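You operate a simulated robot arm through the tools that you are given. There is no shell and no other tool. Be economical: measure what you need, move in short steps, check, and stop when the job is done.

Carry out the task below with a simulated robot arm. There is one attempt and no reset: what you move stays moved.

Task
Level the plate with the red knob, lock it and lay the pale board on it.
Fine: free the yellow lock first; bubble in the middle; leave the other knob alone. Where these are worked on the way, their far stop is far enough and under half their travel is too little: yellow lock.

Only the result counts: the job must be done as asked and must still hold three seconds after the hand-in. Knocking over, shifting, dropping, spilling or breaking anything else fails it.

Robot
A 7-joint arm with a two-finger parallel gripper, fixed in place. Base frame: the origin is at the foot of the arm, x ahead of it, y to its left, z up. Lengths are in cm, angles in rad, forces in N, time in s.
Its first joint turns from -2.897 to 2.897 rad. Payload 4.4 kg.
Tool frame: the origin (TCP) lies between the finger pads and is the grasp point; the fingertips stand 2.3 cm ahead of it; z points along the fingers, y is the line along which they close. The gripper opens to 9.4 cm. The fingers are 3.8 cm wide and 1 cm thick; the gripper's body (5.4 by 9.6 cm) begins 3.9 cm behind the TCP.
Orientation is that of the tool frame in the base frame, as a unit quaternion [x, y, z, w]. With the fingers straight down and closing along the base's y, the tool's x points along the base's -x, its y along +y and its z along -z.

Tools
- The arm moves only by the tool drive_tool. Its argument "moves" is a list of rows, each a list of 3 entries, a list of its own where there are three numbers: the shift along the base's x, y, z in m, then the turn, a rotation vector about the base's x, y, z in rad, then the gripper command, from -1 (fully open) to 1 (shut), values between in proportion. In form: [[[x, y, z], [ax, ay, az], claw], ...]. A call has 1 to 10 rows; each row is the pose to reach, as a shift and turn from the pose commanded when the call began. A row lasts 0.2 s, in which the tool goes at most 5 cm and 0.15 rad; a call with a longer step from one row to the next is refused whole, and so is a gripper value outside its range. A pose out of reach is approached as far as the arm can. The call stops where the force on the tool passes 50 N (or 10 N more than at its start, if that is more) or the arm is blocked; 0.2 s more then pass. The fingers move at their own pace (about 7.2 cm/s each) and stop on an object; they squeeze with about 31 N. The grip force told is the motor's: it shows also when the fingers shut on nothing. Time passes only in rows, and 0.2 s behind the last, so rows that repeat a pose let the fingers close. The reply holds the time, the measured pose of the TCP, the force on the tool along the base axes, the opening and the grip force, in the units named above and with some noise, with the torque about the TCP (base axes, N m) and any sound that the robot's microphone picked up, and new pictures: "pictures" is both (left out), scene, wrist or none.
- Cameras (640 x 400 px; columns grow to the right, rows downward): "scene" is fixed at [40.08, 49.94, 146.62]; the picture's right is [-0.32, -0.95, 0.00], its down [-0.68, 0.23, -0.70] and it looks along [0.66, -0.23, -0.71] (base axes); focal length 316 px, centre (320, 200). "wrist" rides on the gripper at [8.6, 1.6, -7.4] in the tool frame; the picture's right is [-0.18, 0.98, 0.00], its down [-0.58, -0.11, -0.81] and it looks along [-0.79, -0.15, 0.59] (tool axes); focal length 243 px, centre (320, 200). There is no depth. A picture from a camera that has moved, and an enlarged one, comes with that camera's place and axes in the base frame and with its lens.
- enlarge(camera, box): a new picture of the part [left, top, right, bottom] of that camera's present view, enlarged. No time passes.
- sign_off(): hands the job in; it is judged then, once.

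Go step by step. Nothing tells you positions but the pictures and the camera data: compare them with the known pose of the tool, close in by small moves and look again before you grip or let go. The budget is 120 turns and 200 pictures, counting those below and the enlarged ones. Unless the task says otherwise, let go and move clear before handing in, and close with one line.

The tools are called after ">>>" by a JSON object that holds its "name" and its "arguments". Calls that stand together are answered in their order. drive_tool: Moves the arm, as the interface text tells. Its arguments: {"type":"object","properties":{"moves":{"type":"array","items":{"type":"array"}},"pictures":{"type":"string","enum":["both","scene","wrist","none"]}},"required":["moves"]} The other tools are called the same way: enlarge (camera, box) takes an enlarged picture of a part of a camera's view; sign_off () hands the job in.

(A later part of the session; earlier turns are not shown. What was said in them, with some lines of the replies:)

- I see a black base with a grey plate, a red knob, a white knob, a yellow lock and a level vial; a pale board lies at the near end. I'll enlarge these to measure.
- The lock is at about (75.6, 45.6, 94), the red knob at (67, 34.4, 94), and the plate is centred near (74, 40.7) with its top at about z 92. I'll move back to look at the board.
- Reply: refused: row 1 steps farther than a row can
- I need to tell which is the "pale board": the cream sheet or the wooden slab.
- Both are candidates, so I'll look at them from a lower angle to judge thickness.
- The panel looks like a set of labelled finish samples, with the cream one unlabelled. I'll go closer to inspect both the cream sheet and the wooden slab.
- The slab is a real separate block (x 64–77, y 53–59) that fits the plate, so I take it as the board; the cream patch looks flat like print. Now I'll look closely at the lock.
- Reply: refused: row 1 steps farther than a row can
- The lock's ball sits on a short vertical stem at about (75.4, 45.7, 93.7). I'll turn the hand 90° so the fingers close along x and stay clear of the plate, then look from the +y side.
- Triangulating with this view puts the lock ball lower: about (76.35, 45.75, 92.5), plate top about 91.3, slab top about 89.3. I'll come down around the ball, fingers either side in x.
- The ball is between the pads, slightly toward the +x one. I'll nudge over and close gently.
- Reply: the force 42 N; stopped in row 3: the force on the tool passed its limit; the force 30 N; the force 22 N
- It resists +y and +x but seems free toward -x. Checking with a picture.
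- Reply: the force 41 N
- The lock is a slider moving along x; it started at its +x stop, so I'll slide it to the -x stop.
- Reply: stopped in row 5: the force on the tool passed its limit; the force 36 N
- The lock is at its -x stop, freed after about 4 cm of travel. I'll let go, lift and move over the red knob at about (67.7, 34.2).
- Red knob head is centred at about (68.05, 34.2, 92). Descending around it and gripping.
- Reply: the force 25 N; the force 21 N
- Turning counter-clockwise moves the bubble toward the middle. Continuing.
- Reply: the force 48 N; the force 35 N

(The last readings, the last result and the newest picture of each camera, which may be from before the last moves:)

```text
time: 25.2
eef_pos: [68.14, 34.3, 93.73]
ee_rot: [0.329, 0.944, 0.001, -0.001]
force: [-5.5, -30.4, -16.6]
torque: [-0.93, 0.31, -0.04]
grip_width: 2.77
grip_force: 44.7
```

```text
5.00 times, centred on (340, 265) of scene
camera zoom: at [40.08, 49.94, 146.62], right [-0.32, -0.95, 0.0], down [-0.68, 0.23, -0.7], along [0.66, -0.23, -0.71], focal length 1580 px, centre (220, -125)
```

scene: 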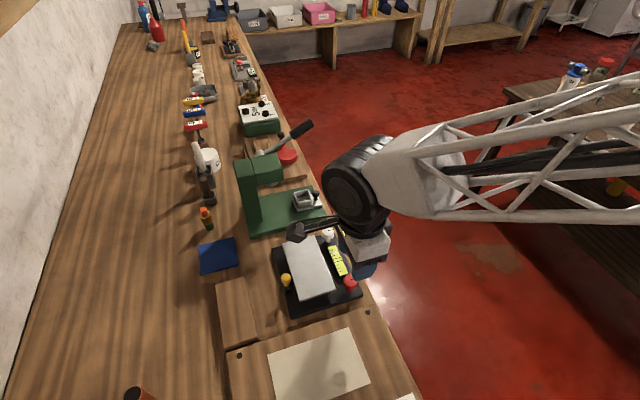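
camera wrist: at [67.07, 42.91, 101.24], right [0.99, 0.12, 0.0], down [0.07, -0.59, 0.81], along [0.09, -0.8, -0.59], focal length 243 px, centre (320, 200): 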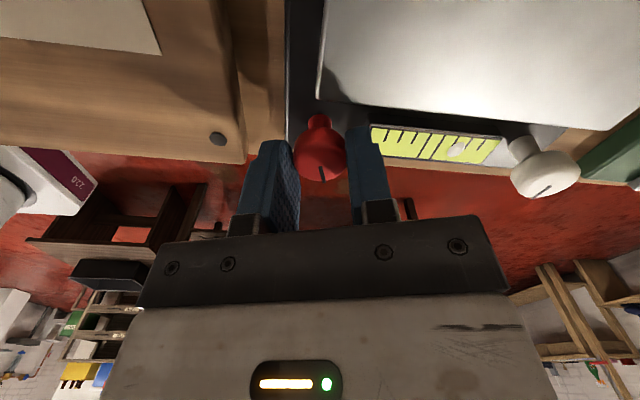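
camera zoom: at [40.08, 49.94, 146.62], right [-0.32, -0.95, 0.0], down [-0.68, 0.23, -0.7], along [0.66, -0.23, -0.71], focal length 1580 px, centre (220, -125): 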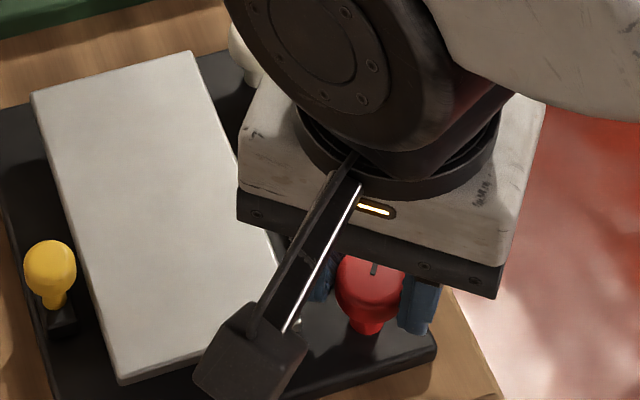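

About 1.2 of 2.35 tick spacings are done after 0.9 rad. Continuing about 0.6 rad.

>>> {"name": "drive_tool", "arguments": {"moves": [[[-0.0, -0.0012, -0.0007], [0, 0, 0], 1], [[-0.0, -0.0012, -0.0007], [0, 0, 0.1], 1], [[0, -0.0012, -0.0007], [0, 0, 0.2], 1], [[0, -0.0012, -0.0007], [0, 0, 0.3], 1], [[0, -0.0012, -0.0007], [0, 0, 0.4], 1], [[0, -0.0012, -0.0007], [0, 0, 0.5], 1], [[0, -0.0012, -0.0007], [0, 0, 0.6], 1], [[0, -0.0012, -0.0007], [0, 0, 0.6], 1]], "pictures": "none"}}

>>> {"name": "enlarge", "arguments": {"camera": "wrist", "box": [240, 60, 480, 220]}}

>>> {"name": "enlarge", "arguments": {"camera": "scene", "box": [280, 225, 380, 305]}}

```text
time: 27.1
eef_pos: [68.1, 34.21, 93.68]
ee_rot: [0.034, 0.999, 0.001, 0.002]
force: [1.6, 9.4, -3.4]
torque: [-0.13, -0.09, 0.0]
grip_width: 2.76
grip_force: 45.1
stopped in row 8: the force on the tool passed its limit (the readings are from after the stop); the commanded pose is now the measured one
```

```text
2.50 times, centred on (360, 140) of wrist
camera zoom: at [59.62, 36.33, 101.25], right [0.25, 0.97, 0.0], down [0.57, -0.15, 0.81], along [0.78, -0.2, -0.59], focal length 606 px, centre (220, 350)
```

zoom: 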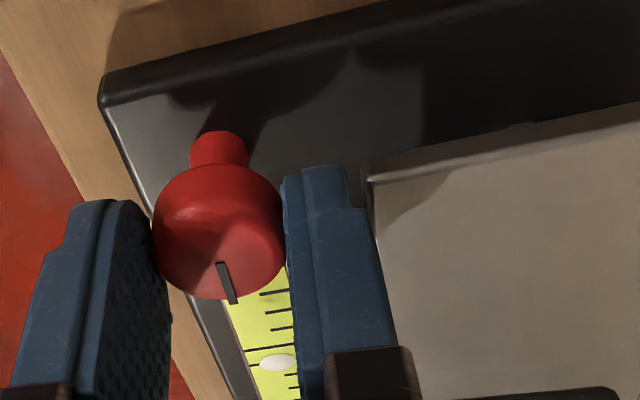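

```text
5.00 times, centred on (330, 265) of scene
camera zoom: at [40.08, 49.94, 146.62], right [-0.32, -0.95, 0.0], down [-0.68, 0.23, -0.7], along [0.66, -0.23, -0.71], focal length 1580 px, centre (270, -125)
```

zoom: 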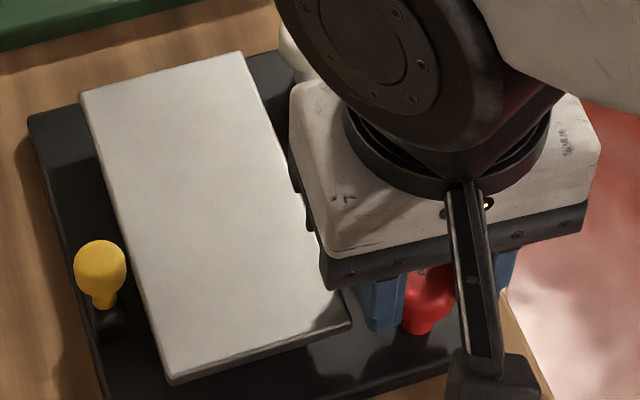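

>>> {"name": "enlarge", "arguments": {"camera": "wrist", "box": [320, 160, 370, 220]}}

```text
6.67 times, centred on (345, 190) of wrist
camera zoom: at [59.62, 36.33, 101.25], right [0.25, 0.97, 0.0], down [0.57, -0.15, 0.81], along [0.78, -0.2, -0.59], focal length 1618 px, centre (153, 267)
```

zoom: 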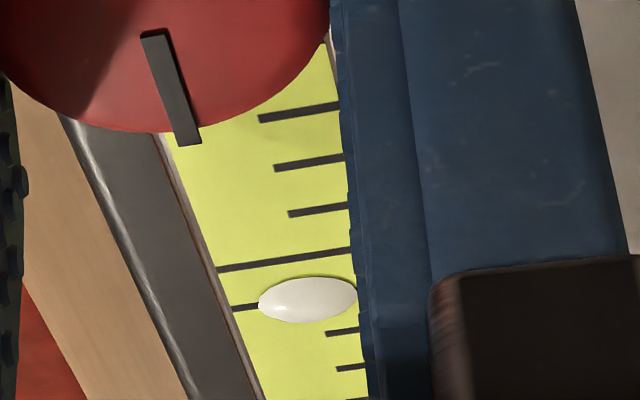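

The bubble is now on the far long tick, half a spacing short of the middle. The finger is near the plate edge, so I'll open slightly, lift and turn back to regrip along x.

>>> {"name": "drive_tool", "arguments": {"moves": [[[0, 0, 0], [0, 0, 0], 0.35], [[0, 0, 0], [0, 0, 0], 0.35], [[0, 0, 0.02], [0, 0, 0], 0.35], [[0, 0, 0.05], [0, 0, 0], 0.3]], "pictures": "wrist"}}

>>> {"name": "drive_tool", "arguments": {"moves": [[[0, 0, 0], [0, 0, -0.15], 0], [[0, 0, 0], [0, 0, -0.3], 0], [[0, 0, 0], [0, 0, -0.45], 0], [[0, 0, 0], [0, 0, -0.6], 0], [[0, 0, 0], [0, 0, -0.75], 0], [[0, 0, 0], [0, 0, -0.9], 0], [[0, 0, 0], [0, 0, -1.05], 0], [[0, 0, 0], [0, 0, -1.2], 0], [[0, 0, 0], [0, 0, -1.35], 0], [[0, 0, 0], [0, 0, -1.5], 0]], "pictures": "wrist"}}

>>> {"name": "enlarge", "arguments": {"camera": "wrist", "box": [260, 0, 480, 180]}}

>>> {"name": "enlarge", "arguments": {"camera": "scene", "box": [280, 225, 380, 305]}}

```text
time: 28.1
eef_pos: [68.27, 34.23, 98.74]
ee_rot: [0.035, 0.999, 0.001, -0.001]
force: [0.7, -0.3, -0.1]
torque: [-0.01, 0.02, 0.03]
grip_width: 3.28
grip_force: 0.0
camera wrist: at [59.64, 36.34, 106.24], right [0.25, 0.97, 0.0], down [0.57, -0.15, 0.81], along [0.78, -0.2, -0.59], focal length 243 px, centre (320, 200)
```

wrist: 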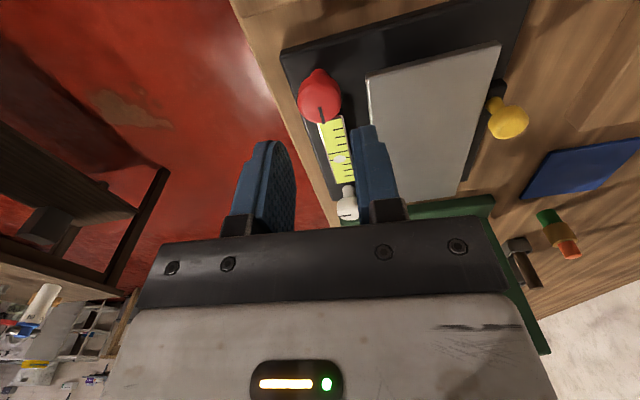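

```text
time: 30.3
eef_pos: [68.14, 34.16, 98.73]
ee_rot: [0.707, 0.707, 0.0, 0.003]
force: [0.0, 0.1, 0.1]
torque: [-0.01, -0.01, 0.0]
grip_width: 4.71
grip_force: 0.1
camera wrist: at [69.75, 42.71, 106.26], right [0.98, -0.18, 0.0], down [-0.11, -0.58, 0.81], along [-0.15, -0.79, -0.59], focal length 243 px, centre (320, 200)
```

wrist: 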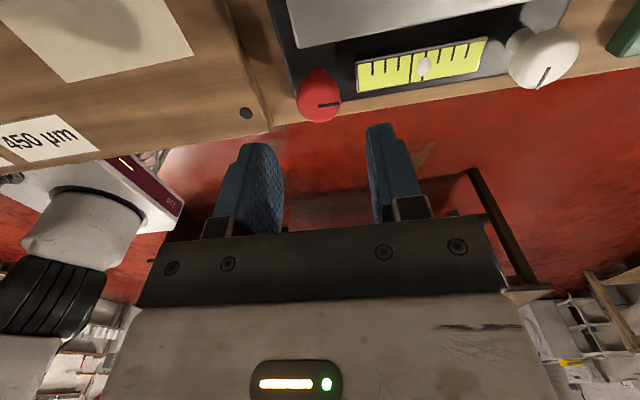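

```text
2.22 times, centred on (370, 90) of wrist
camera zoom: at [69.75, 42.71, 106.26], right [0.98, -0.18, 0.0], down [-0.11, -0.58, 0.81], along [-0.15, -0.79, -0.59], focal length 539 px, centre (209, 444)
```

zoom: 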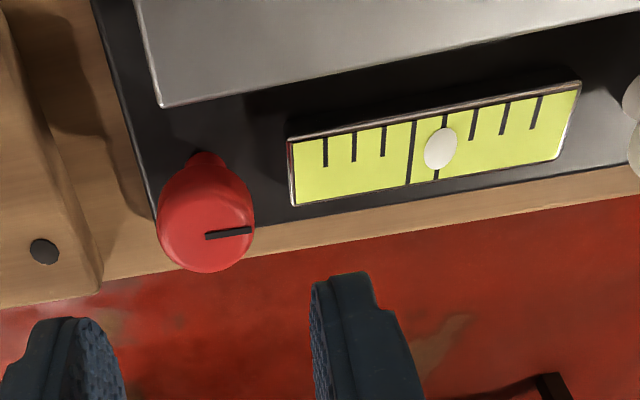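

```text
5.00 times, centred on (330, 265) of scene
camera zoom: at [40.08, 49.94, 146.62], right [-0.32, -0.95, 0.0], down [-0.68, 0.23, -0.7], along [0.66, -0.23, -0.71], focal length 1580 px, centre (270, -125)
```

zoom: 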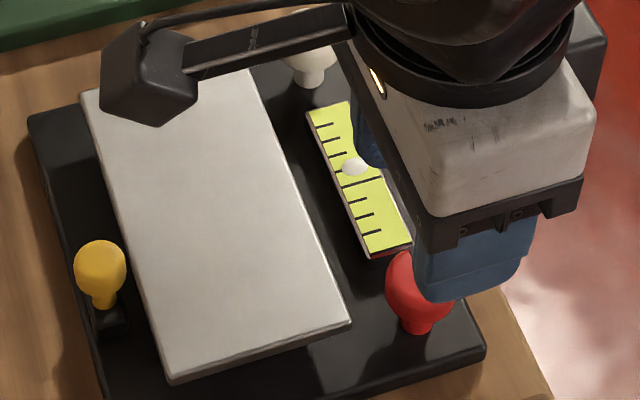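

>>> {"name": "drive_tool", "arguments": {"moves": [[[0, 0.0005, -0.03], [0, 0, 0], 0.1], [[0, 0.0005, -0.05], [0, 0, 0], 0.3], [[0, 0.0005, -0.05], [0, 0, 0], 1], [[0, 0.0005, -0.05], [0, 0, 0], 1]], "pictures": "none"}}

>>> {"name": "drive_tool", "arguments": {"moves": [[[0, 0, 0], [0, 0, 0.1], 1], [[0, 0, 0], [0, 0, 0.2], 1], [[0, 0, 0], [0, 0, 0.3], 1], [[0, 0, 0], [0, 0, 0.38], 1], [[0, 0, 0], [0, 0, 0.38], 1]], "pictures": "none"}}

>>> {"name": "enlarge", "arguments": {"camera": "wrist", "box": [340, 100, 480, 200]}}

```text
time: 31.3
eef_pos: [68.02, 34.22, 93.76]
ee_rot: [0.707, 0.707, 0.0, 0.001]
force: [-41.5, -4.0, 18.0]
torque: [-0.04, 1.03, 0.03]
grip_width: 2.79
grip_force: 45.2
```

```text
time: 31.9
eef_pos: [68.05, 34.25, 93.81]
ee_rot: [0.653, 0.757, 0.0, 0.001]
force: [-16.5, -4.8, 11.1]
torque: [-0.12, 0.52, 0.02]
grip_width: 2.77
grip_force: 45.7
stopped in row 2: the force on the tool passed its limit (the readings are from after the stop); the commanded pose is now the measured one
```

```text
4.00 times, centred on (410, 150) of wrist
camera zoom: at [68.42, 42.92, 101.3], right [1.0, -0.04, 0.0], down [-0.02, -0.59, 0.81], along [-0.03, -0.81, -0.59], focal length 970 px, centre (-40, 400)
```

zoom: 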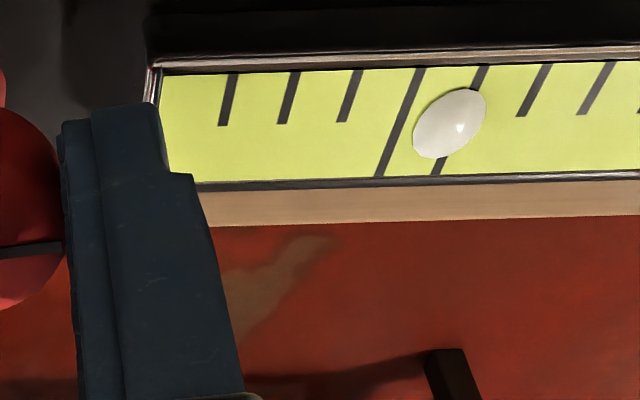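

>>> {"name": "drive_tool", "arguments": {"moves": [[[-0.0005, 0, -0.0003], [0, 0, 0.06], 1], [[-0.0005, 0, -0.0003], [0, 0, 0.12], 1], [[-0.0005, 0, -0.0003], [0, 0, 0.18], 1], [[-0.0005, 0, -0.0003], [0, 0, 0.23], 1], [[-0.0005, 0, -0.0003], [0, 0, 0.23], 1]], "pictures": "none"}}

>>> {"name": "enlarge", "arguments": {"camera": "wrist", "box": [340, 100, 480, 200]}}

```text
time: 33.1
eef_pos: [67.95, 34.16, 93.84]
ee_rot: [0.561, 0.828, 0.002, 0.001]
force: [-15.3, -22.7, 37.8]
torque: [-0.61, 0.7, 0.01]
grip_width: 2.77
grip_force: 44.7
```

```text
4.00 times, centred on (410, 150) of wrist
camera zoom: at [66.4, 42.75, 101.3], right [0.98, 0.19, 0.0], down [0.11, -0.58, 0.81], along [0.16, -0.79, -0.59], focal length 970 px, centre (-40, 400)
```

zoom: 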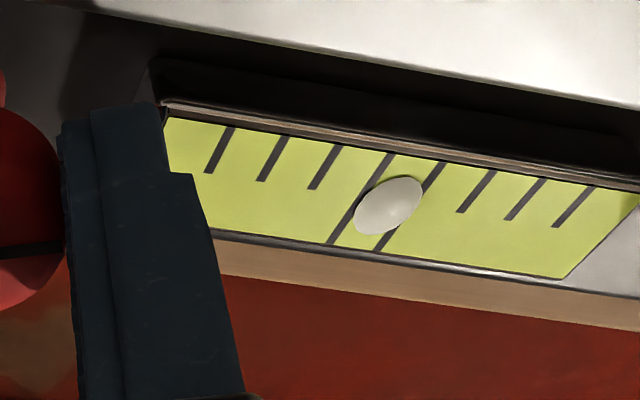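

The bubble looks centred. Releasing and lifting to check.

>>> {"name": "drive_tool", "arguments": {"moves": [[[0, 0, 0], [0, 0, 0], 0.3], [[0, 0, 0], [0, 0, 0], 0.2], [[0, 0, 0.03], [0, 0, 0], 0.2], [[0, 0, 0.06], [0, 0, -0.12], 0], [[0, 0, 0.06], [0, 0, -0.24], 0]], "pictures": "none"}}

>>> {"name": "enlarge", "arguments": {"camera": "wrist", "box": [320, 0, 500, 140]}}

>>> {"name": "enlarge", "arguments": {"camera": "scene", "box": [280, 225, 380, 305]}}

```text
time: 34.3
eef_pos: [68.18, 34.33, 99.72]
ee_rot: [0.657, 0.754, 0.0, 0.001]
force: [0.4, 0.3, 0.0]
torque: [0.0, 0.03, 0.01]
grip_width: 4.69
grip_force: 0.1
```

```text
2.86 times, centred on (410, 70) of wrist
camera zoom: at [68.57, 42.92, 107.23], right [1.0, -0.05, 0.0], down [-0.03, -0.59, 0.81], along [-0.04, -0.81, -0.59], focal length 693 px, centre (63, 571)
```

zoom: 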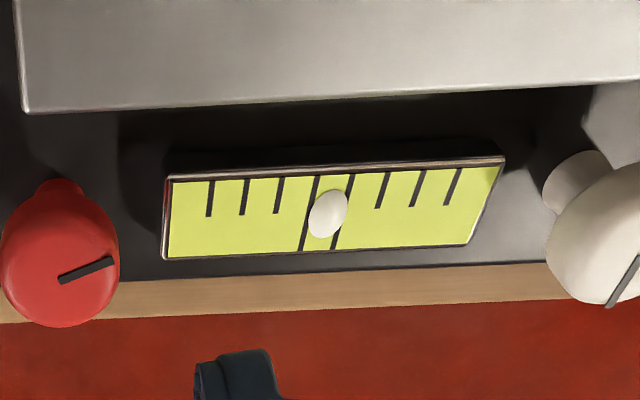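

```text
5.00 times, centred on (330, 265) of scene
camera zoom: at [40.08, 49.94, 146.62], right [-0.32, -0.95, 0.0], down [-0.68, 0.23, -0.7], along [0.66, -0.23, -0.71], focal length 1580 px, centre (270, -125)
```

zoom: 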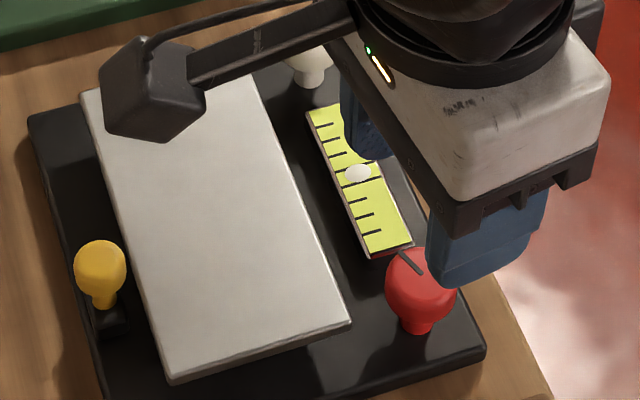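

The bubble is centred between the long ticks. Now back to the yellow lock to slide it to its +x stop.

>>> {"name": "drive_tool", "arguments": {"moves": [[[0.0, 0.03, 0.03], [0, 0, -0.05], 0], [[0.01, 0.07, 0.03], [0, 0, -0.1], 0], [[0.025, 0.11, 0.03], [0, 0, -0.137], 0], [[0.041, 0.1255, 0.02], [0, 0, -0.137], 0], [[0.041, 0.1255, -0.02], [0, 0, -0.137], 0], [[0.041, 0.1255, -0.02], [0, 0, -0.137], 0]], "pictures": "wrist"}}

>>> {"name": "enlarge", "arguments": {"camera": "wrist", "box": [220, 0, 420, 200]}}

```text
time: 35.7
eef_pos: [72.52, 46.79, 97.74]
ee_rot: [0.707, 0.707, 0.001, 0.001]
force: [-0.1, 0.5, 0.7]
torque: [0.0, 0.02, -0.01]
grip_width: 4.72
grip_force: 0.0
camera wrist: at [73.95, 55.27, 105.17], right [0.98, -0.18, 0.0], down [-0.11, -0.58, 0.81], along [-0.15, -0.79, -0.59], focal length 243 px, centre (320, 200)
```

wrist: 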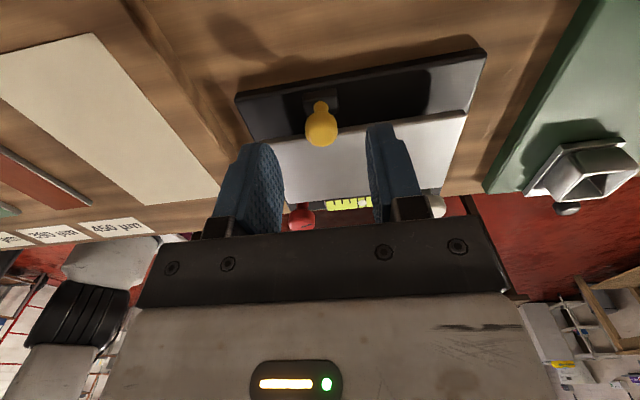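

```text
2.00 times, centred on (320, 100) of wrist
camera zoom: at [73.95, 55.27, 105.17], right [0.98, -0.18, 0.0], down [-0.11, -0.58, 0.81], along [-0.15, -0.79, -0.59], focal length 485 px, centre (320, 400)
```

zoom: 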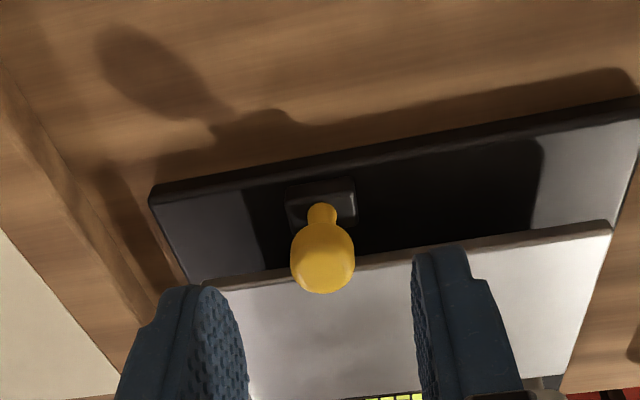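

>>> {"name": "drive_tool", "arguments": {"moves": [[[-0.002, 0.001, -0.03], [0, 0, 0], 0], [[-0.002, 0.001, -0.044], [0, 0, 0], 0], [[-0.002, 0.001, -0.044], [0, 0, 0], 0.5], [[-0.002, 0.001, -0.044], [0, 0, 0], 1], [[-0.002, 0.001, -0.044], [0, 0, 0], 1]], "pictures": "none"}}

>>> {"name": "drive_tool", "arguments": {"moves": [[[0.004, 0, 0], [0, 0, 0], 1], [[0.008, 0, 0], [0, 0, 0], 1], [[0.012, 0, 0], [0, 0, 0], 1], [[0.016, 0, 0], [0, 0, 0], 1], [[0.02, 0, 0], [0, 0, 0], 1], [[0.024, 0, 0], [0, 0, 0], 1], [[0.028, 0, 0], [0, 0, 0], 1], [[0.032, 0, 0], [0, 0, 0], 1], [[0.036, 0, 0], [0, 0, 0], 1]], "pictures": "none"}}

>>> {"name": "drive_tool", "arguments": {"moves": [[[0.002, 0, 0], [0, 0, 0], 1], [[0.004, 0, 0], [0, 0, 0], 1], [[0.006, 0, 0], [0, 0, 0], 1], [[0.008, 0, 0], [0, 0, 0], 1], [[0.01, 0, 0], [0, 0, 0], 1]], "pictures": "wrist"}}

```text
time: 36.9
eef_pos: [72.21, 46.81, 93.43]
ee_rot: [0.707, 0.707, 0.001, 0.001]
force: [27.5, 6.1, -6.4]
torque: [0.3, 0.06, 0.27]
grip_width: 1.91
grip_force: 45.3
```

```text
time: 38.9
eef_pos: [75.72, 46.92, 93.38]
ee_rot: [0.707, 0.707, 0.002, 0.001]
force: [0.2, -3.0, 22.2]
torque: [-0.21, 0.27, -0.01]
grip_width: 1.9
grip_force: 45.0
```

```text
time: 40.1
eef_pos: [76.48, 46.99, 93.37]
ee_rot: [0.706, 0.708, -0.002, 0.002]
force: [-24.4, -7.6, 12.1]
torque: [-0.24, -0.05, -0.23]
grip_width: 1.9
grip_force: 45.2
stopped in row 5: the force on the tool passed its limit (the readings are from after the stop); the commanded pose is now the measured one
camera wrist: at [78.03, 55.45, 100.85], right [0.98, -0.18, 0.0], down [-0.11, -0.58, 0.81], along [-0.15, -0.79, -0.59], focal length 243 px, centre (320, 200)
```

wrist: 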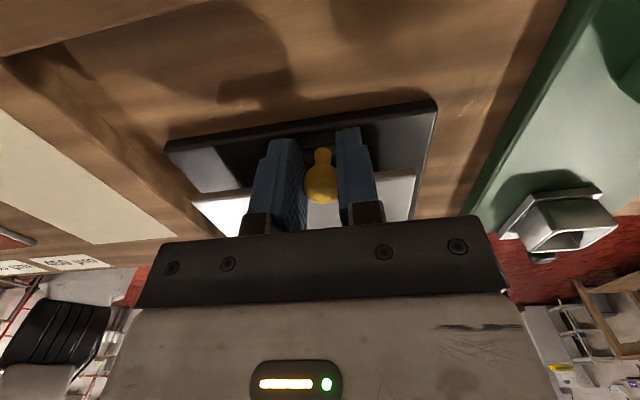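

The lock is back at its +x stop. Releasing, lifting, and turning back so the fingers close along y for the board.

>>> {"name": "drive_tool", "arguments": {"moves": [[[0, 0, 0], [0, 0, 0], 0.2], [[0, 0, 0], [0, 0, 0], 0], [[0, 0, 0.04], [0, 0, 0], 0], [[0, 0, 0.08], [0, 0, 0], 0], [[0, 0.02, 0.1], [0, 0, 0.15], -0.5], [[0, 0.03, 0.1], [0, 0, 0.3], -1], [[-0.01, 0.04, 0.1], [0, 0, 0.45], -1], [[-0.02, 0.06, 0.1], [0, 0, 0.6], -1], [[-0.03, 0.08, 0.1], [0, 0, 0.75], -1], [[-0.04, 0.09, 0.1], [0, 0, 0.9], -1]], "pictures": "none"}}

>>> {"name": "drive_tool", "arguments": {"moves": [[[-0.01, 0, 0], [0, 0, 0.15], -1], [[-0.02, 0, 0], [0, 0, 0.3], -1], [[-0.02, 0, 0], [0, 0, 0.45], -1], [[-0.02, 0, 0], [0, 0, 0.6], -1], [[-0.02, 0, 0], [0, 0, 0.671], -1], [[-0.02, 0, 0], [0, 0, 0.671], -1]], "pictures": "wrist"}}

>>> {"name": "enlarge", "arguments": {"camera": "wrist", "box": [180, 0, 460, 220]}}

```text
time: 42.3
eef_pos: [72.41, 55.93, 103.33]
ee_rot: [0.327, 0.945, 0.0, 0.0]
force: [-0.2, 0.0, -0.2]
torque: [-0.03, -0.01, 0.0]
grip_width: 9.4
grip_force: 0.1
```

```text
time: 43.7
eef_pos: [70.43, 55.89, 103.34]
ee_rot: [-0.002, 1.0, 0.0, 0.001]
force: [0.8, -0.5, -1.1]
torque: [0.0, -0.01, 0.01]
grip_width: 9.42
grip_force: 0.0
camera wrist: at [61.78, 57.39, 110.83], right [0.18, 0.98, 0.0], down [0.58, -0.11, 0.81], along [0.79, -0.15, -0.59], focal length 243 px, centre (320, 200)
```

wrist: 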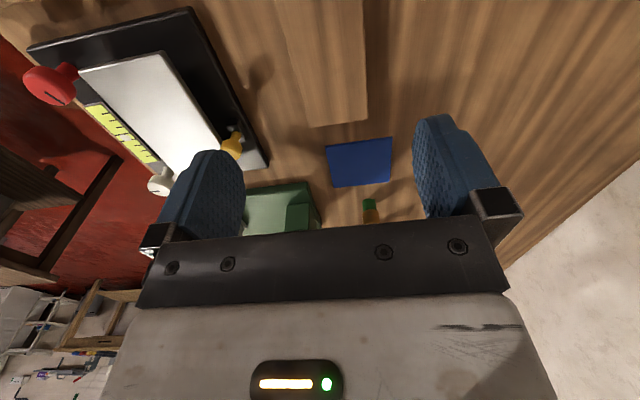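

```text
1.82 times, centred on (320, 110) of wrist
camera zoom: at [61.78, 57.39, 110.83], right [0.18, 0.98, 0.0], down [0.58, -0.11, 0.81], along [0.79, -0.15, -0.59], focal length 441 px, centre (320, 364)
```

zoom: 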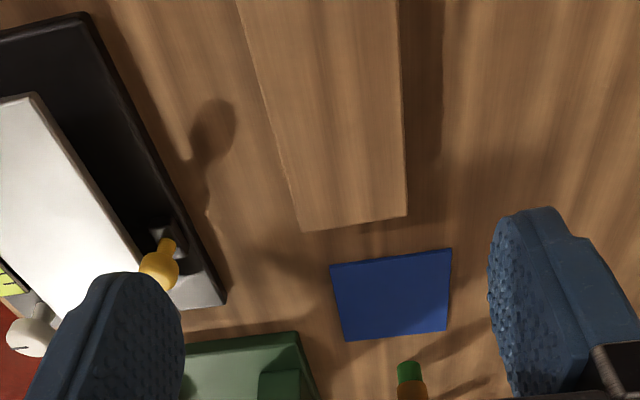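

The board spans x 64.2–77.4, y 53.4–59.4, top about z 89.3. I'll descend centred on it.

>>> {"name": "drive_tool", "arguments": {"moves": [[[0.004, 0.005, -0.04], [0, 0, 0], -1], [[0.004, 0.005, -0.08], [0, 0, 0], -1], [[0.004, 0.005, -0.1], [0, 0, 0], -1], [[0.004, 0.005, -0.115], [0, 0, 0], -1], [[0.004, 0.005, -0.115], [0, 0, 0], -1]], "pictures": "both"}}

>>> {"name": "enlarge", "arguments": {"camera": "wrist", "box": [160, 0, 500, 240]}}

```text
time: 44.9
eef_pos: [71.1, 56.53, 91.89]
ee_rot: [-0.001, 1.0, 0.0, 0.0]
force: [-0.6, -0.3, -0.3]
torque: [0.0, 0.0, 0.0]
grip_width: 9.39
grip_force: 0.1
camera wrist: at [62.35, 57.97, 99.47], right [0.18, 0.98, 0.0], down [0.58, -0.11, 0.81], along [0.79, -0.15, -0.59], focal length 243 px, centre (320, 200)
```

scene: 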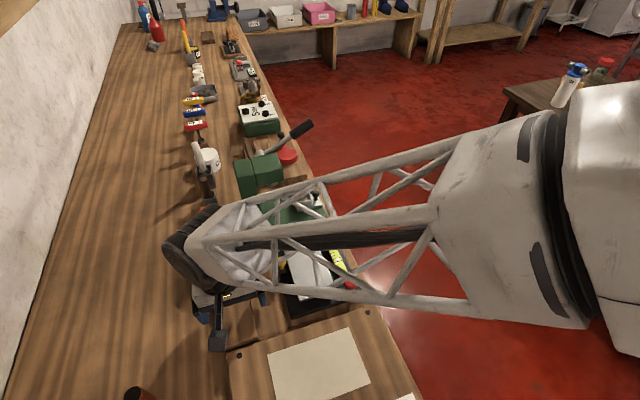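
wrist: 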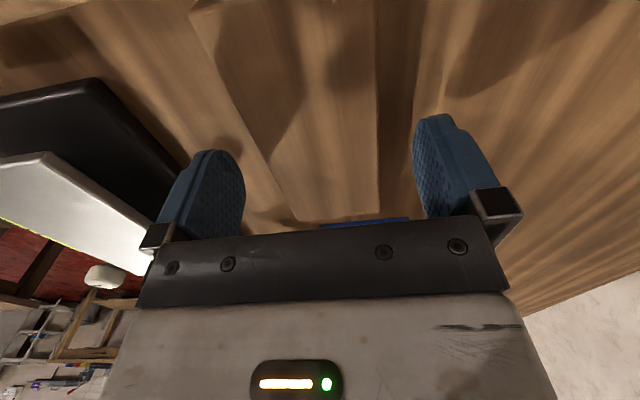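

```text
1.67 times, centred on (330, 120) of wrist
camera zoom: at [62.35, 57.97, 99.47], right [0.18, 0.98, 0.0], down [0.58, -0.11, 0.81], along [0.79, -0.15, -0.59], focal length 404 px, centre (303, 333)
```

zoom: 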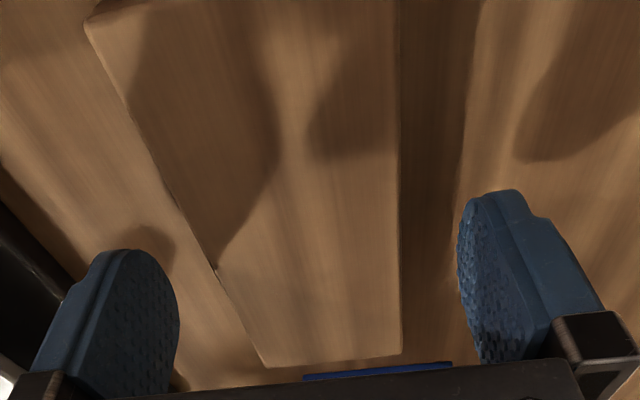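

>>> {"name": "drive_tool", "arguments": {"moves": [[[-0.002, 0, -0.005], [0, 0, 0], -1], [[-0.002, 0, -0.009], [0, 0, 0], -1], [[-0.002, 0, -0.012], [0, 0, 0], -1], [[-0.002, 0, -0.012], [0, 0, 0], -1]], "pictures": "none"}}

>>> {"name": "enlarge", "arguments": {"camera": "wrist", "box": [160, 0, 500, 240]}}

```text
time: 45.9
eef_pos: [70.83, 56.46, 90.61]
ee_rot: [-0.001, 1.0, 0.0, 0.002]
force: [0.2, 0.3, 0.2]
torque: [0.03, 0.02, -0.02]
grip_width: 9.41
grip_force: 0.0
```

```text
1.67 times, centred on (330, 120) of wrist
camera zoom: at [62.08, 57.93, 98.11], right [0.18, 0.98, 0.0], down [0.58, -0.11, 0.81], along [0.79, -0.15, -0.59], focal length 404 px, centre (303, 333)
```

zoom: 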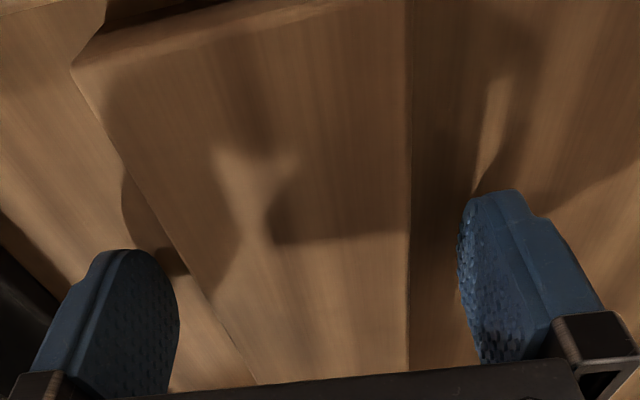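

>>> {"name": "drive_tool", "arguments": {"moves": [[[0, 0, 0], [0, 0, 0], -0.5], [[0, 0, 0], [0, 0, 0], -0.2], [[0, 0, 0], [0, 0, 0], 0.5], [[0, 0, 0], [0, 0, 0], 1], [[0, 0, 0], [0, 0, 0], 1]], "pictures": "wrist"}}

```text
time: 47.1
eef_pos: [70.75, 56.42, 90.51]
ee_rot: [-0.001, 1.0, -0.001, 0.002]
force: [0.3, -0.4, 1.9]
torque: [-0.1, 0.01, 0.07]
grip_width: 5.94
grip_force: 31.1
camera wrist: at [62.08, 57.92, 98.12], right [0.18, 0.98, 0.0], down [0.58, -0.11, 0.81], along [0.79, -0.15, -0.59], focal length 243 px, centre (320, 200)
```

wrist: 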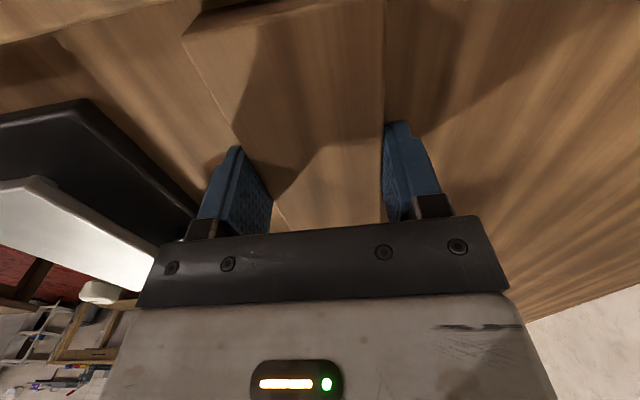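

Gripped at 5.94 cm. Lifting gently to see whether the board comes up.

>>> {"name": "drive_tool", "arguments": {"moves": [[[0, 0, 0.005], [0, 0, 0], 1], [[0, 0, 0.015], [0, 0, 0], 1], [[0, 0, 0.035], [0, 0, 0], 1], [[0, 0, 0.06], [0, 0, 0], 1], [[0, 0, 0.09], [0, 0, 0], 1], [[0, 0, 0.09], [0, 0, 0], 1]], "pictures": "both"}}

>>> {"name": "enlarge", "arguments": {"camera": "wrist", "box": [120, 0, 500, 240]}}

```text
time: 48.5
eef_pos: [70.63, 56.36, 99.53]
ee_rot: [-0.001, 1.0, 0.0, 0.001]
force: [-0.2, -0.8, -0.9]
torque: [0.0, 0.0, -0.02]
grip_width: 5.96
grip_force: 31.1
camera wrist: at [61.98, 57.93, 107.1], right [0.18, 0.98, 0.0], down [0.58, -0.11, 0.81], along [0.79, -0.15, -0.59], focal length 243 px, centre (320, 200)
```

scene: 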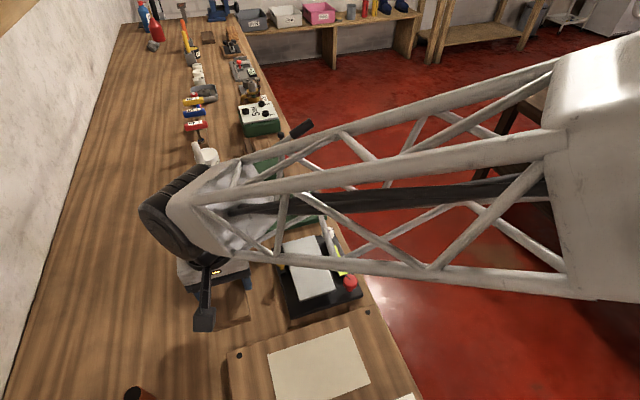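
wrist: 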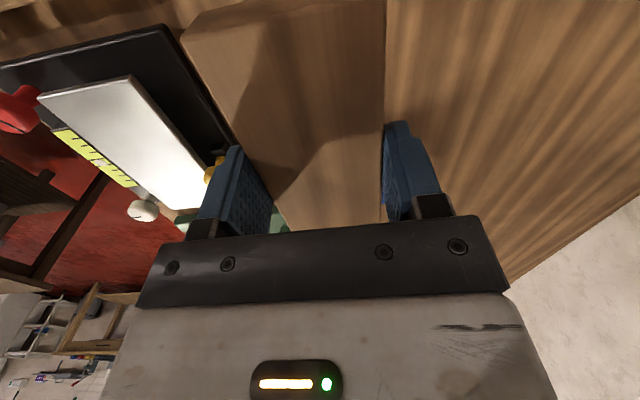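

```text
1.67 times, centred on (310, 120) of wrist
camera zoom: at [61.98, 57.93, 107.1], right [0.18, 0.98, 0.0], down [0.58, -0.11, 0.81], along [0.79, -0.15, -0.59], focal length 404 px, centre (337, 333)
```

zoom: 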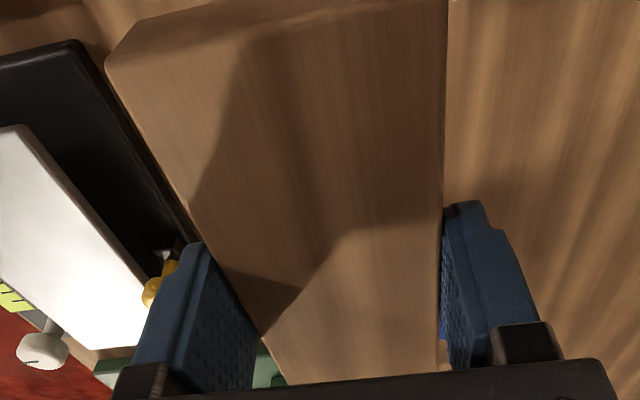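

The board is held level and lifted. Moving it over the plate (target centre about (74.0, 40.1)), then lowering part way.

>>> {"name": "drive_tool", "arguments": {"moves": [[[0.006, -0.03, 0.005], [0, 0, 0], 1], [[0.014, -0.06, 0.005], [0, 0, 0], 1], [[0.022, -0.09, 0.005], [0, 0, 0], 1], [[0.03, -0.12, 0.005], [0, 0, 0], 1], [[0.033, -0.15, 0.005], [0, 0, 0], 1], [[0.033, -0.1625, 0.0], [0, 0, 0], 1], [[0.033, -0.1625, -0.02], [0, 0, 0], 1], [[0.033, -0.1625, -0.035], [0, 0, 0], 1], [[0.033, -0.1625, -0.035], [0, 0, 0], 1]], "pictures": "both"}}

>>> {"name": "enlarge", "arguments": {"camera": "wrist", "box": [160, 0, 500, 240]}}

>>> {"name": "enlarge", "arguments": {"camera": "scene", "box": [250, 215, 380, 325]}}

```text
time: 50.5
eef_pos: [74.07, 40.22, 96.09]
ee_rot: [-0.001, 1.0, 0.0, 0.002]
force: [0.1, 0.1, -0.2]
torque: [-0.02, -0.01, -0.03]
grip_width: 5.95
grip_force: 30.9
camera wrist: at [65.32, 41.67, 103.58], right [0.18, 0.98, 0.0], down [0.58, -0.11, 0.81], along [0.79, -0.15, -0.59], focal length 243 px, centre (320, 200)
```

scene: 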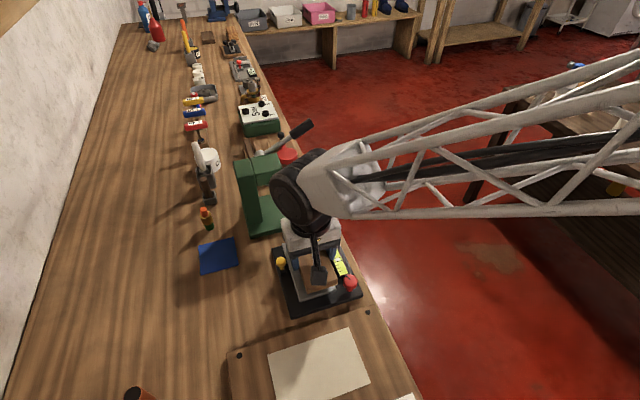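
wrist: 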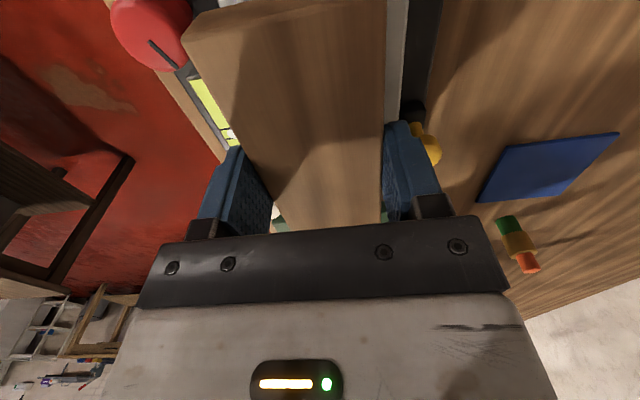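

```text
1.67 times, centred on (330, 120) of wrist
camera zoom: at [65.32, 41.67, 103.58], right [0.18, 0.98, 0.0], down [0.58, -0.11, 0.81], along [0.79, -0.15, -0.59], focal length 404 px, centre (303, 333)
```

zoom: 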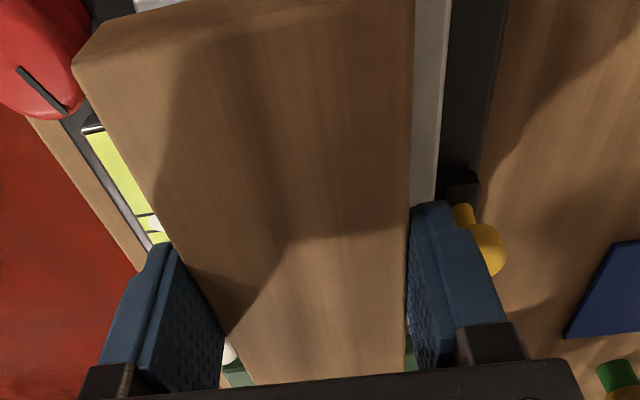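

```text
3.64 times, centred on (315, 270) of scene
camera zoom: at [40.08, 49.94, 146.62], right [-0.32, -0.95, 0.0], down [-0.68, 0.23, -0.7], along [0.66, -0.23, -0.71], focal length 1149 px, centre (338, -54)
```

zoom: 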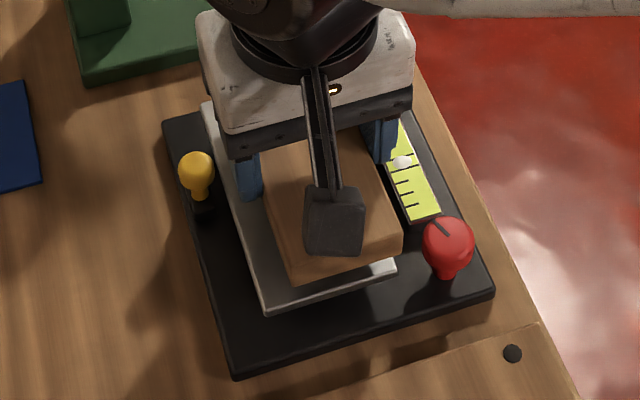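

Position looks right; shifting 4 mm forward and lowering slowly.

>>> {"name": "drive_tool", "arguments": {"moves": [[[0.004, -0.001, -0.006], [0, 0, 0], 1], [[0.004, -0.001, -0.012], [0, 0, 0], 1], [[0.004, -0.001, -0.017], [0, 0, 0], 1], [[0.004, -0.001, -0.019], [0, 0, 0], 1], [[0.004, -0.001, -0.019], [0, 0, 0], 1]], "pictures": "none"}}

>>> {"name": "enlarge", "arguments": {"camera": "scene", "box": [250, 215, 380, 325]}}

>>> {"name": "enlarge", "arguments": {"camera": "wrist", "box": [160, 0, 500, 240]}}

```text
time: 51.7
eef_pos: [74.52, 40.19, 94.38]
ee_rot: [-0.001, 1.0, 0.001, 0.003]
force: [-5.8, 1.3, 30.7]
torque: [0.0, 0.01, 0.0]
grip_width: 5.98
grip_force: 30.9
```

```text
3.64 times, centred on (315, 270) of scene
camera zoom: at [40.08, 49.94, 146.62], right [-0.32, -0.95, 0.0], down [-0.68, 0.23, -0.7], along [0.66, -0.23, -0.71], focal length 1149 px, centre (338, -54)
```

zoom: 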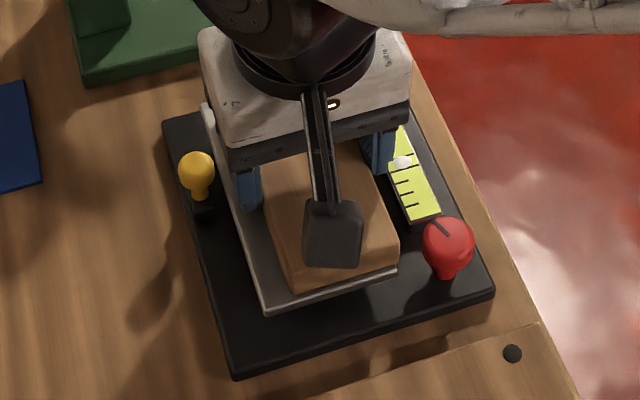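

```text
1.67 times, centred on (330, 120) of wrist
camera zoom: at [65.73, 41.6, 101.85], right [0.18, 0.98, 0.0], down [0.58, -0.11, 0.81], along [0.8, -0.15, -0.59], focal length 404 px, centre (303, 333)
```

zoom: 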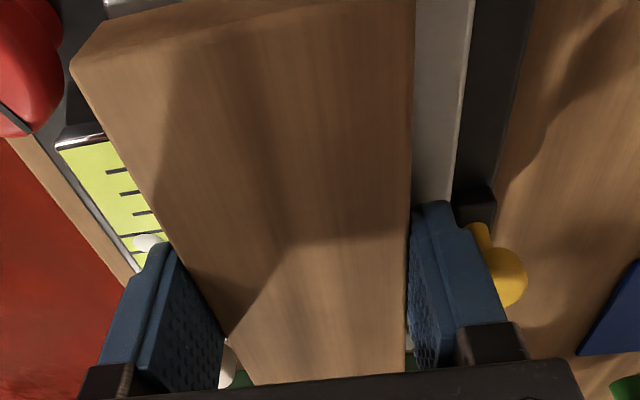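

Contact with the plate (30 N). I'll ease off about 0.7 mm and open just slightly.

>>> {"name": "drive_tool", "arguments": {"moves": [[[0, 0, 0.0007], [0, 0, 0], 1], [[0, 0, 0.0007], [0, 0, 0], -0.3], [[0, 0, 0.0007], [0, 0, 0], -0.38], [[0, 0, 0.0007], [0, 0, 0], -0.38]], "pictures": "none"}}

>>> {"name": "enlarge", "arguments": {"camera": "wrist", "box": [160, 0, 500, 240]}}

>>> {"name": "enlarge", "arguments": {"camera": "scene", "box": [250, 215, 380, 325]}}

```text
time: 52.7
eef_pos: [74.29, 40.11, 94.15]
ee_rot: [-0.001, 1.0, 0.0, 0.001]
force: [-0.1, -0.1, -0.2]
torque: [-0.02, -0.01, -0.02]
grip_width: 6.5
grip_force: 0.0
```

```text
1.67 times, centred on (330, 120) of wrist
camera zoom: at [65.69, 41.55, 101.63], right [0.18, 0.98, 0.0], down [0.58, -0.11, 0.81], along [0.79, -0.15, -0.59], focal length 404 px, centre (303, 333)
```

zoom: 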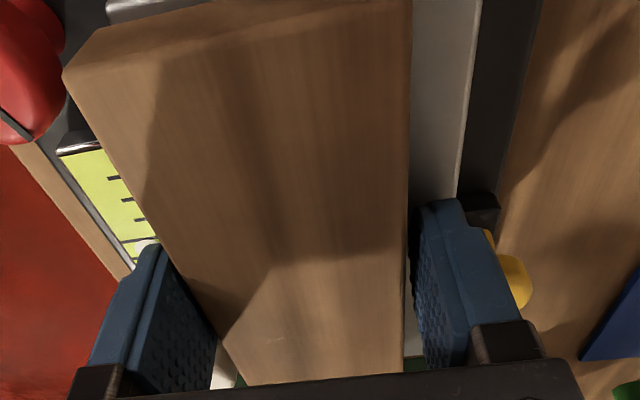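

```text
3.64 times, centred on (315, 270) of scene
camera zoom: at [40.08, 49.94, 146.62], right [-0.32, -0.95, 0.0], down [-0.68, 0.23, -0.7], along [0.66, -0.23, -0.71], focal length 1149 px, centre (338, -54)
```

zoom: 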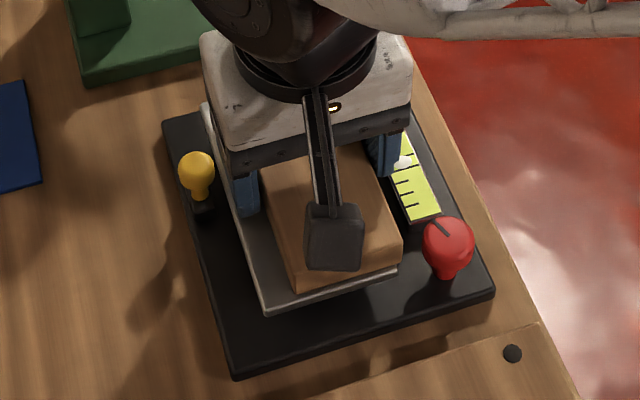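

The board rests on the plate and the fingers are free. Lifting straight up and moving clear.

>>> {"name": "drive_tool", "arguments": {"moves": [[[0, 0, 0.01], [0, 0, 0], -0.38], [[0, 0, 0.03], [0, 0, 0], -0.38], [[0, 0, 0.07], [0, 0, 0], -0.38], [[0, 0, 0.11], [0, 0, 0], -0.38], [[-0.04, 0, 0.13], [0, 0, 0], -0.38], [[-0.08, -0.02, 0.14], [0, 0, 0], -0.38], [[-0.12, -0.03, 0.15], [0, 0, 0], -0.38], [[-0.16, -0.04, 0.16], [0, 0, 0], -0.38]], "pictures": "both"}}

>>> {"name": "enlarge", "arguments": {"camera": "wrist", "box": [240, 0, 440, 180]}}

>>> {"name": "enlarge", "arguments": {"camera": "scene", "box": [250, 215, 380, 325]}}

```text
time: 54.5
eef_pos: [58.35, 35.89, 110.23]
ee_rot: [0.0, 1.0, 0.0, 0.0]
force: [-0.8, -1.0, -0.1]
torque: [0.0, 0.01, 0.03]
grip_width: 6.5
grip_force: 0.0
camera wrist: at [49.69, 37.39, 117.74], right [0.18, 0.98, 0.0], down [0.58, -0.11, 0.81], along [0.79, -0.15, -0.59], focal length 243 px, centre (320, 200)
```

scene: 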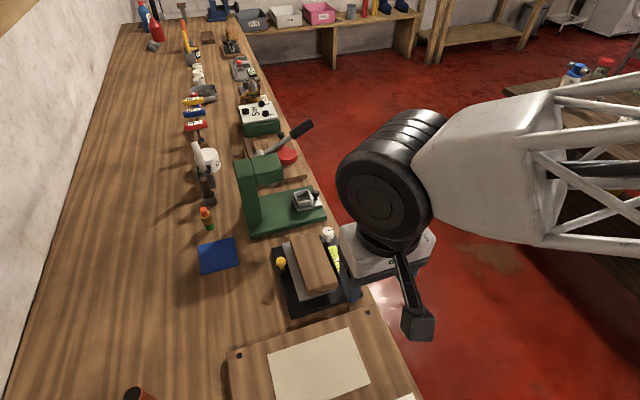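
wrist: 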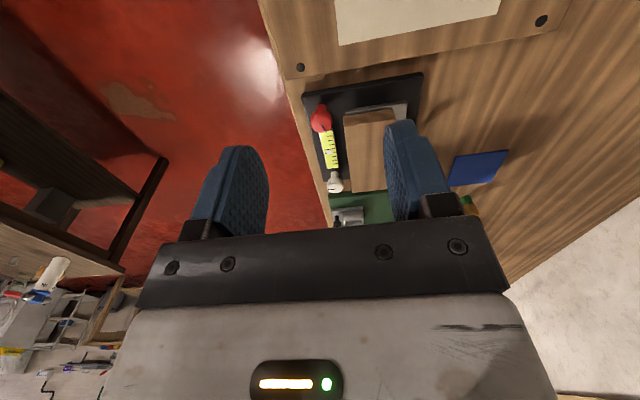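

```text
2.22 times, centred on (340, 90) of wrist
camera zoom: at [49.69, 37.39, 117.74], right [0.18, 0.98, 0.0], down [0.58, -0.11, 0.81], along [0.79, -0.15, -0.59], focal length 539 px, centre (276, 444)
```

zoom: 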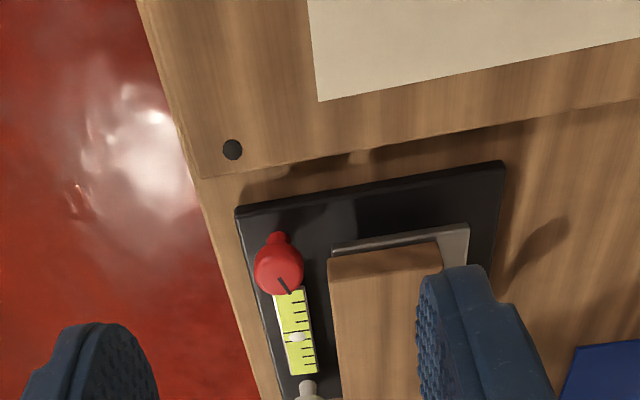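

```text
3.64 times, centred on (315, 270) of scene
camera zoom: at [40.08, 49.94, 146.62], right [-0.32, -0.95, 0.0], down [-0.68, 0.23, -0.7], along [0.66, -0.23, -0.71], focal length 1149 px, centre (338, -54)
```

zoom: 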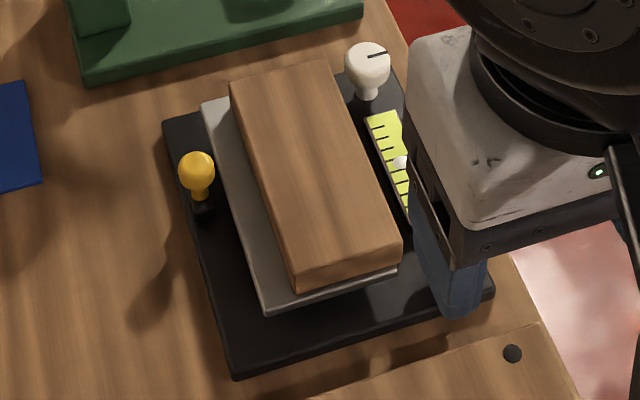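

>>> {"name": "enlarge", "arguments": {"camera": "wrist", "box": [305, 95, 365, 195]}}

```text
4.00 times, centred on (335, 145) of wrist
camera zoom: at [49.69, 37.39, 117.74], right [0.18, 0.98, 0.0], down [0.58, -0.11, 0.81], along [0.79, -0.15, -0.59], focal length 970 px, centre (260, 420)
```

zoom: 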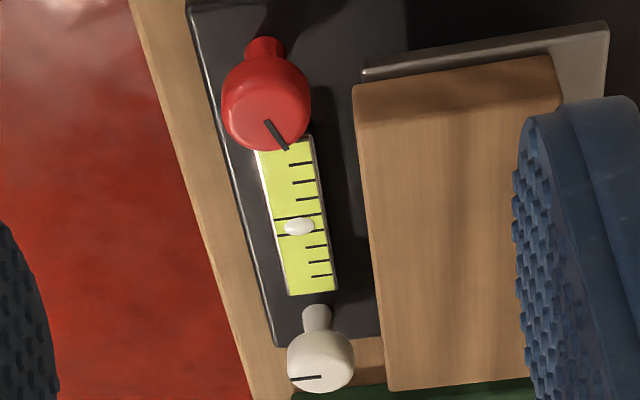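

The bubble sits between the long ticks, the lock is at its stop, the white knob is unchanged and the board rests on the plate with the hand clear. Handing in.

>>> {"name": "sign_off", "arguments": {}}

```text
The job is handed in.
```

I freed the yellow lock, levelled the plate with the red knob until the bubble sat between the two long ticks, and slid the lock back to its stop. The board is on the plate, about 1 cm off-centre towards the vial with its edge right at the plate's edge. I took the wooden slab as the pale board, since the flat cream patch looked printed, and I left the white knob alone.
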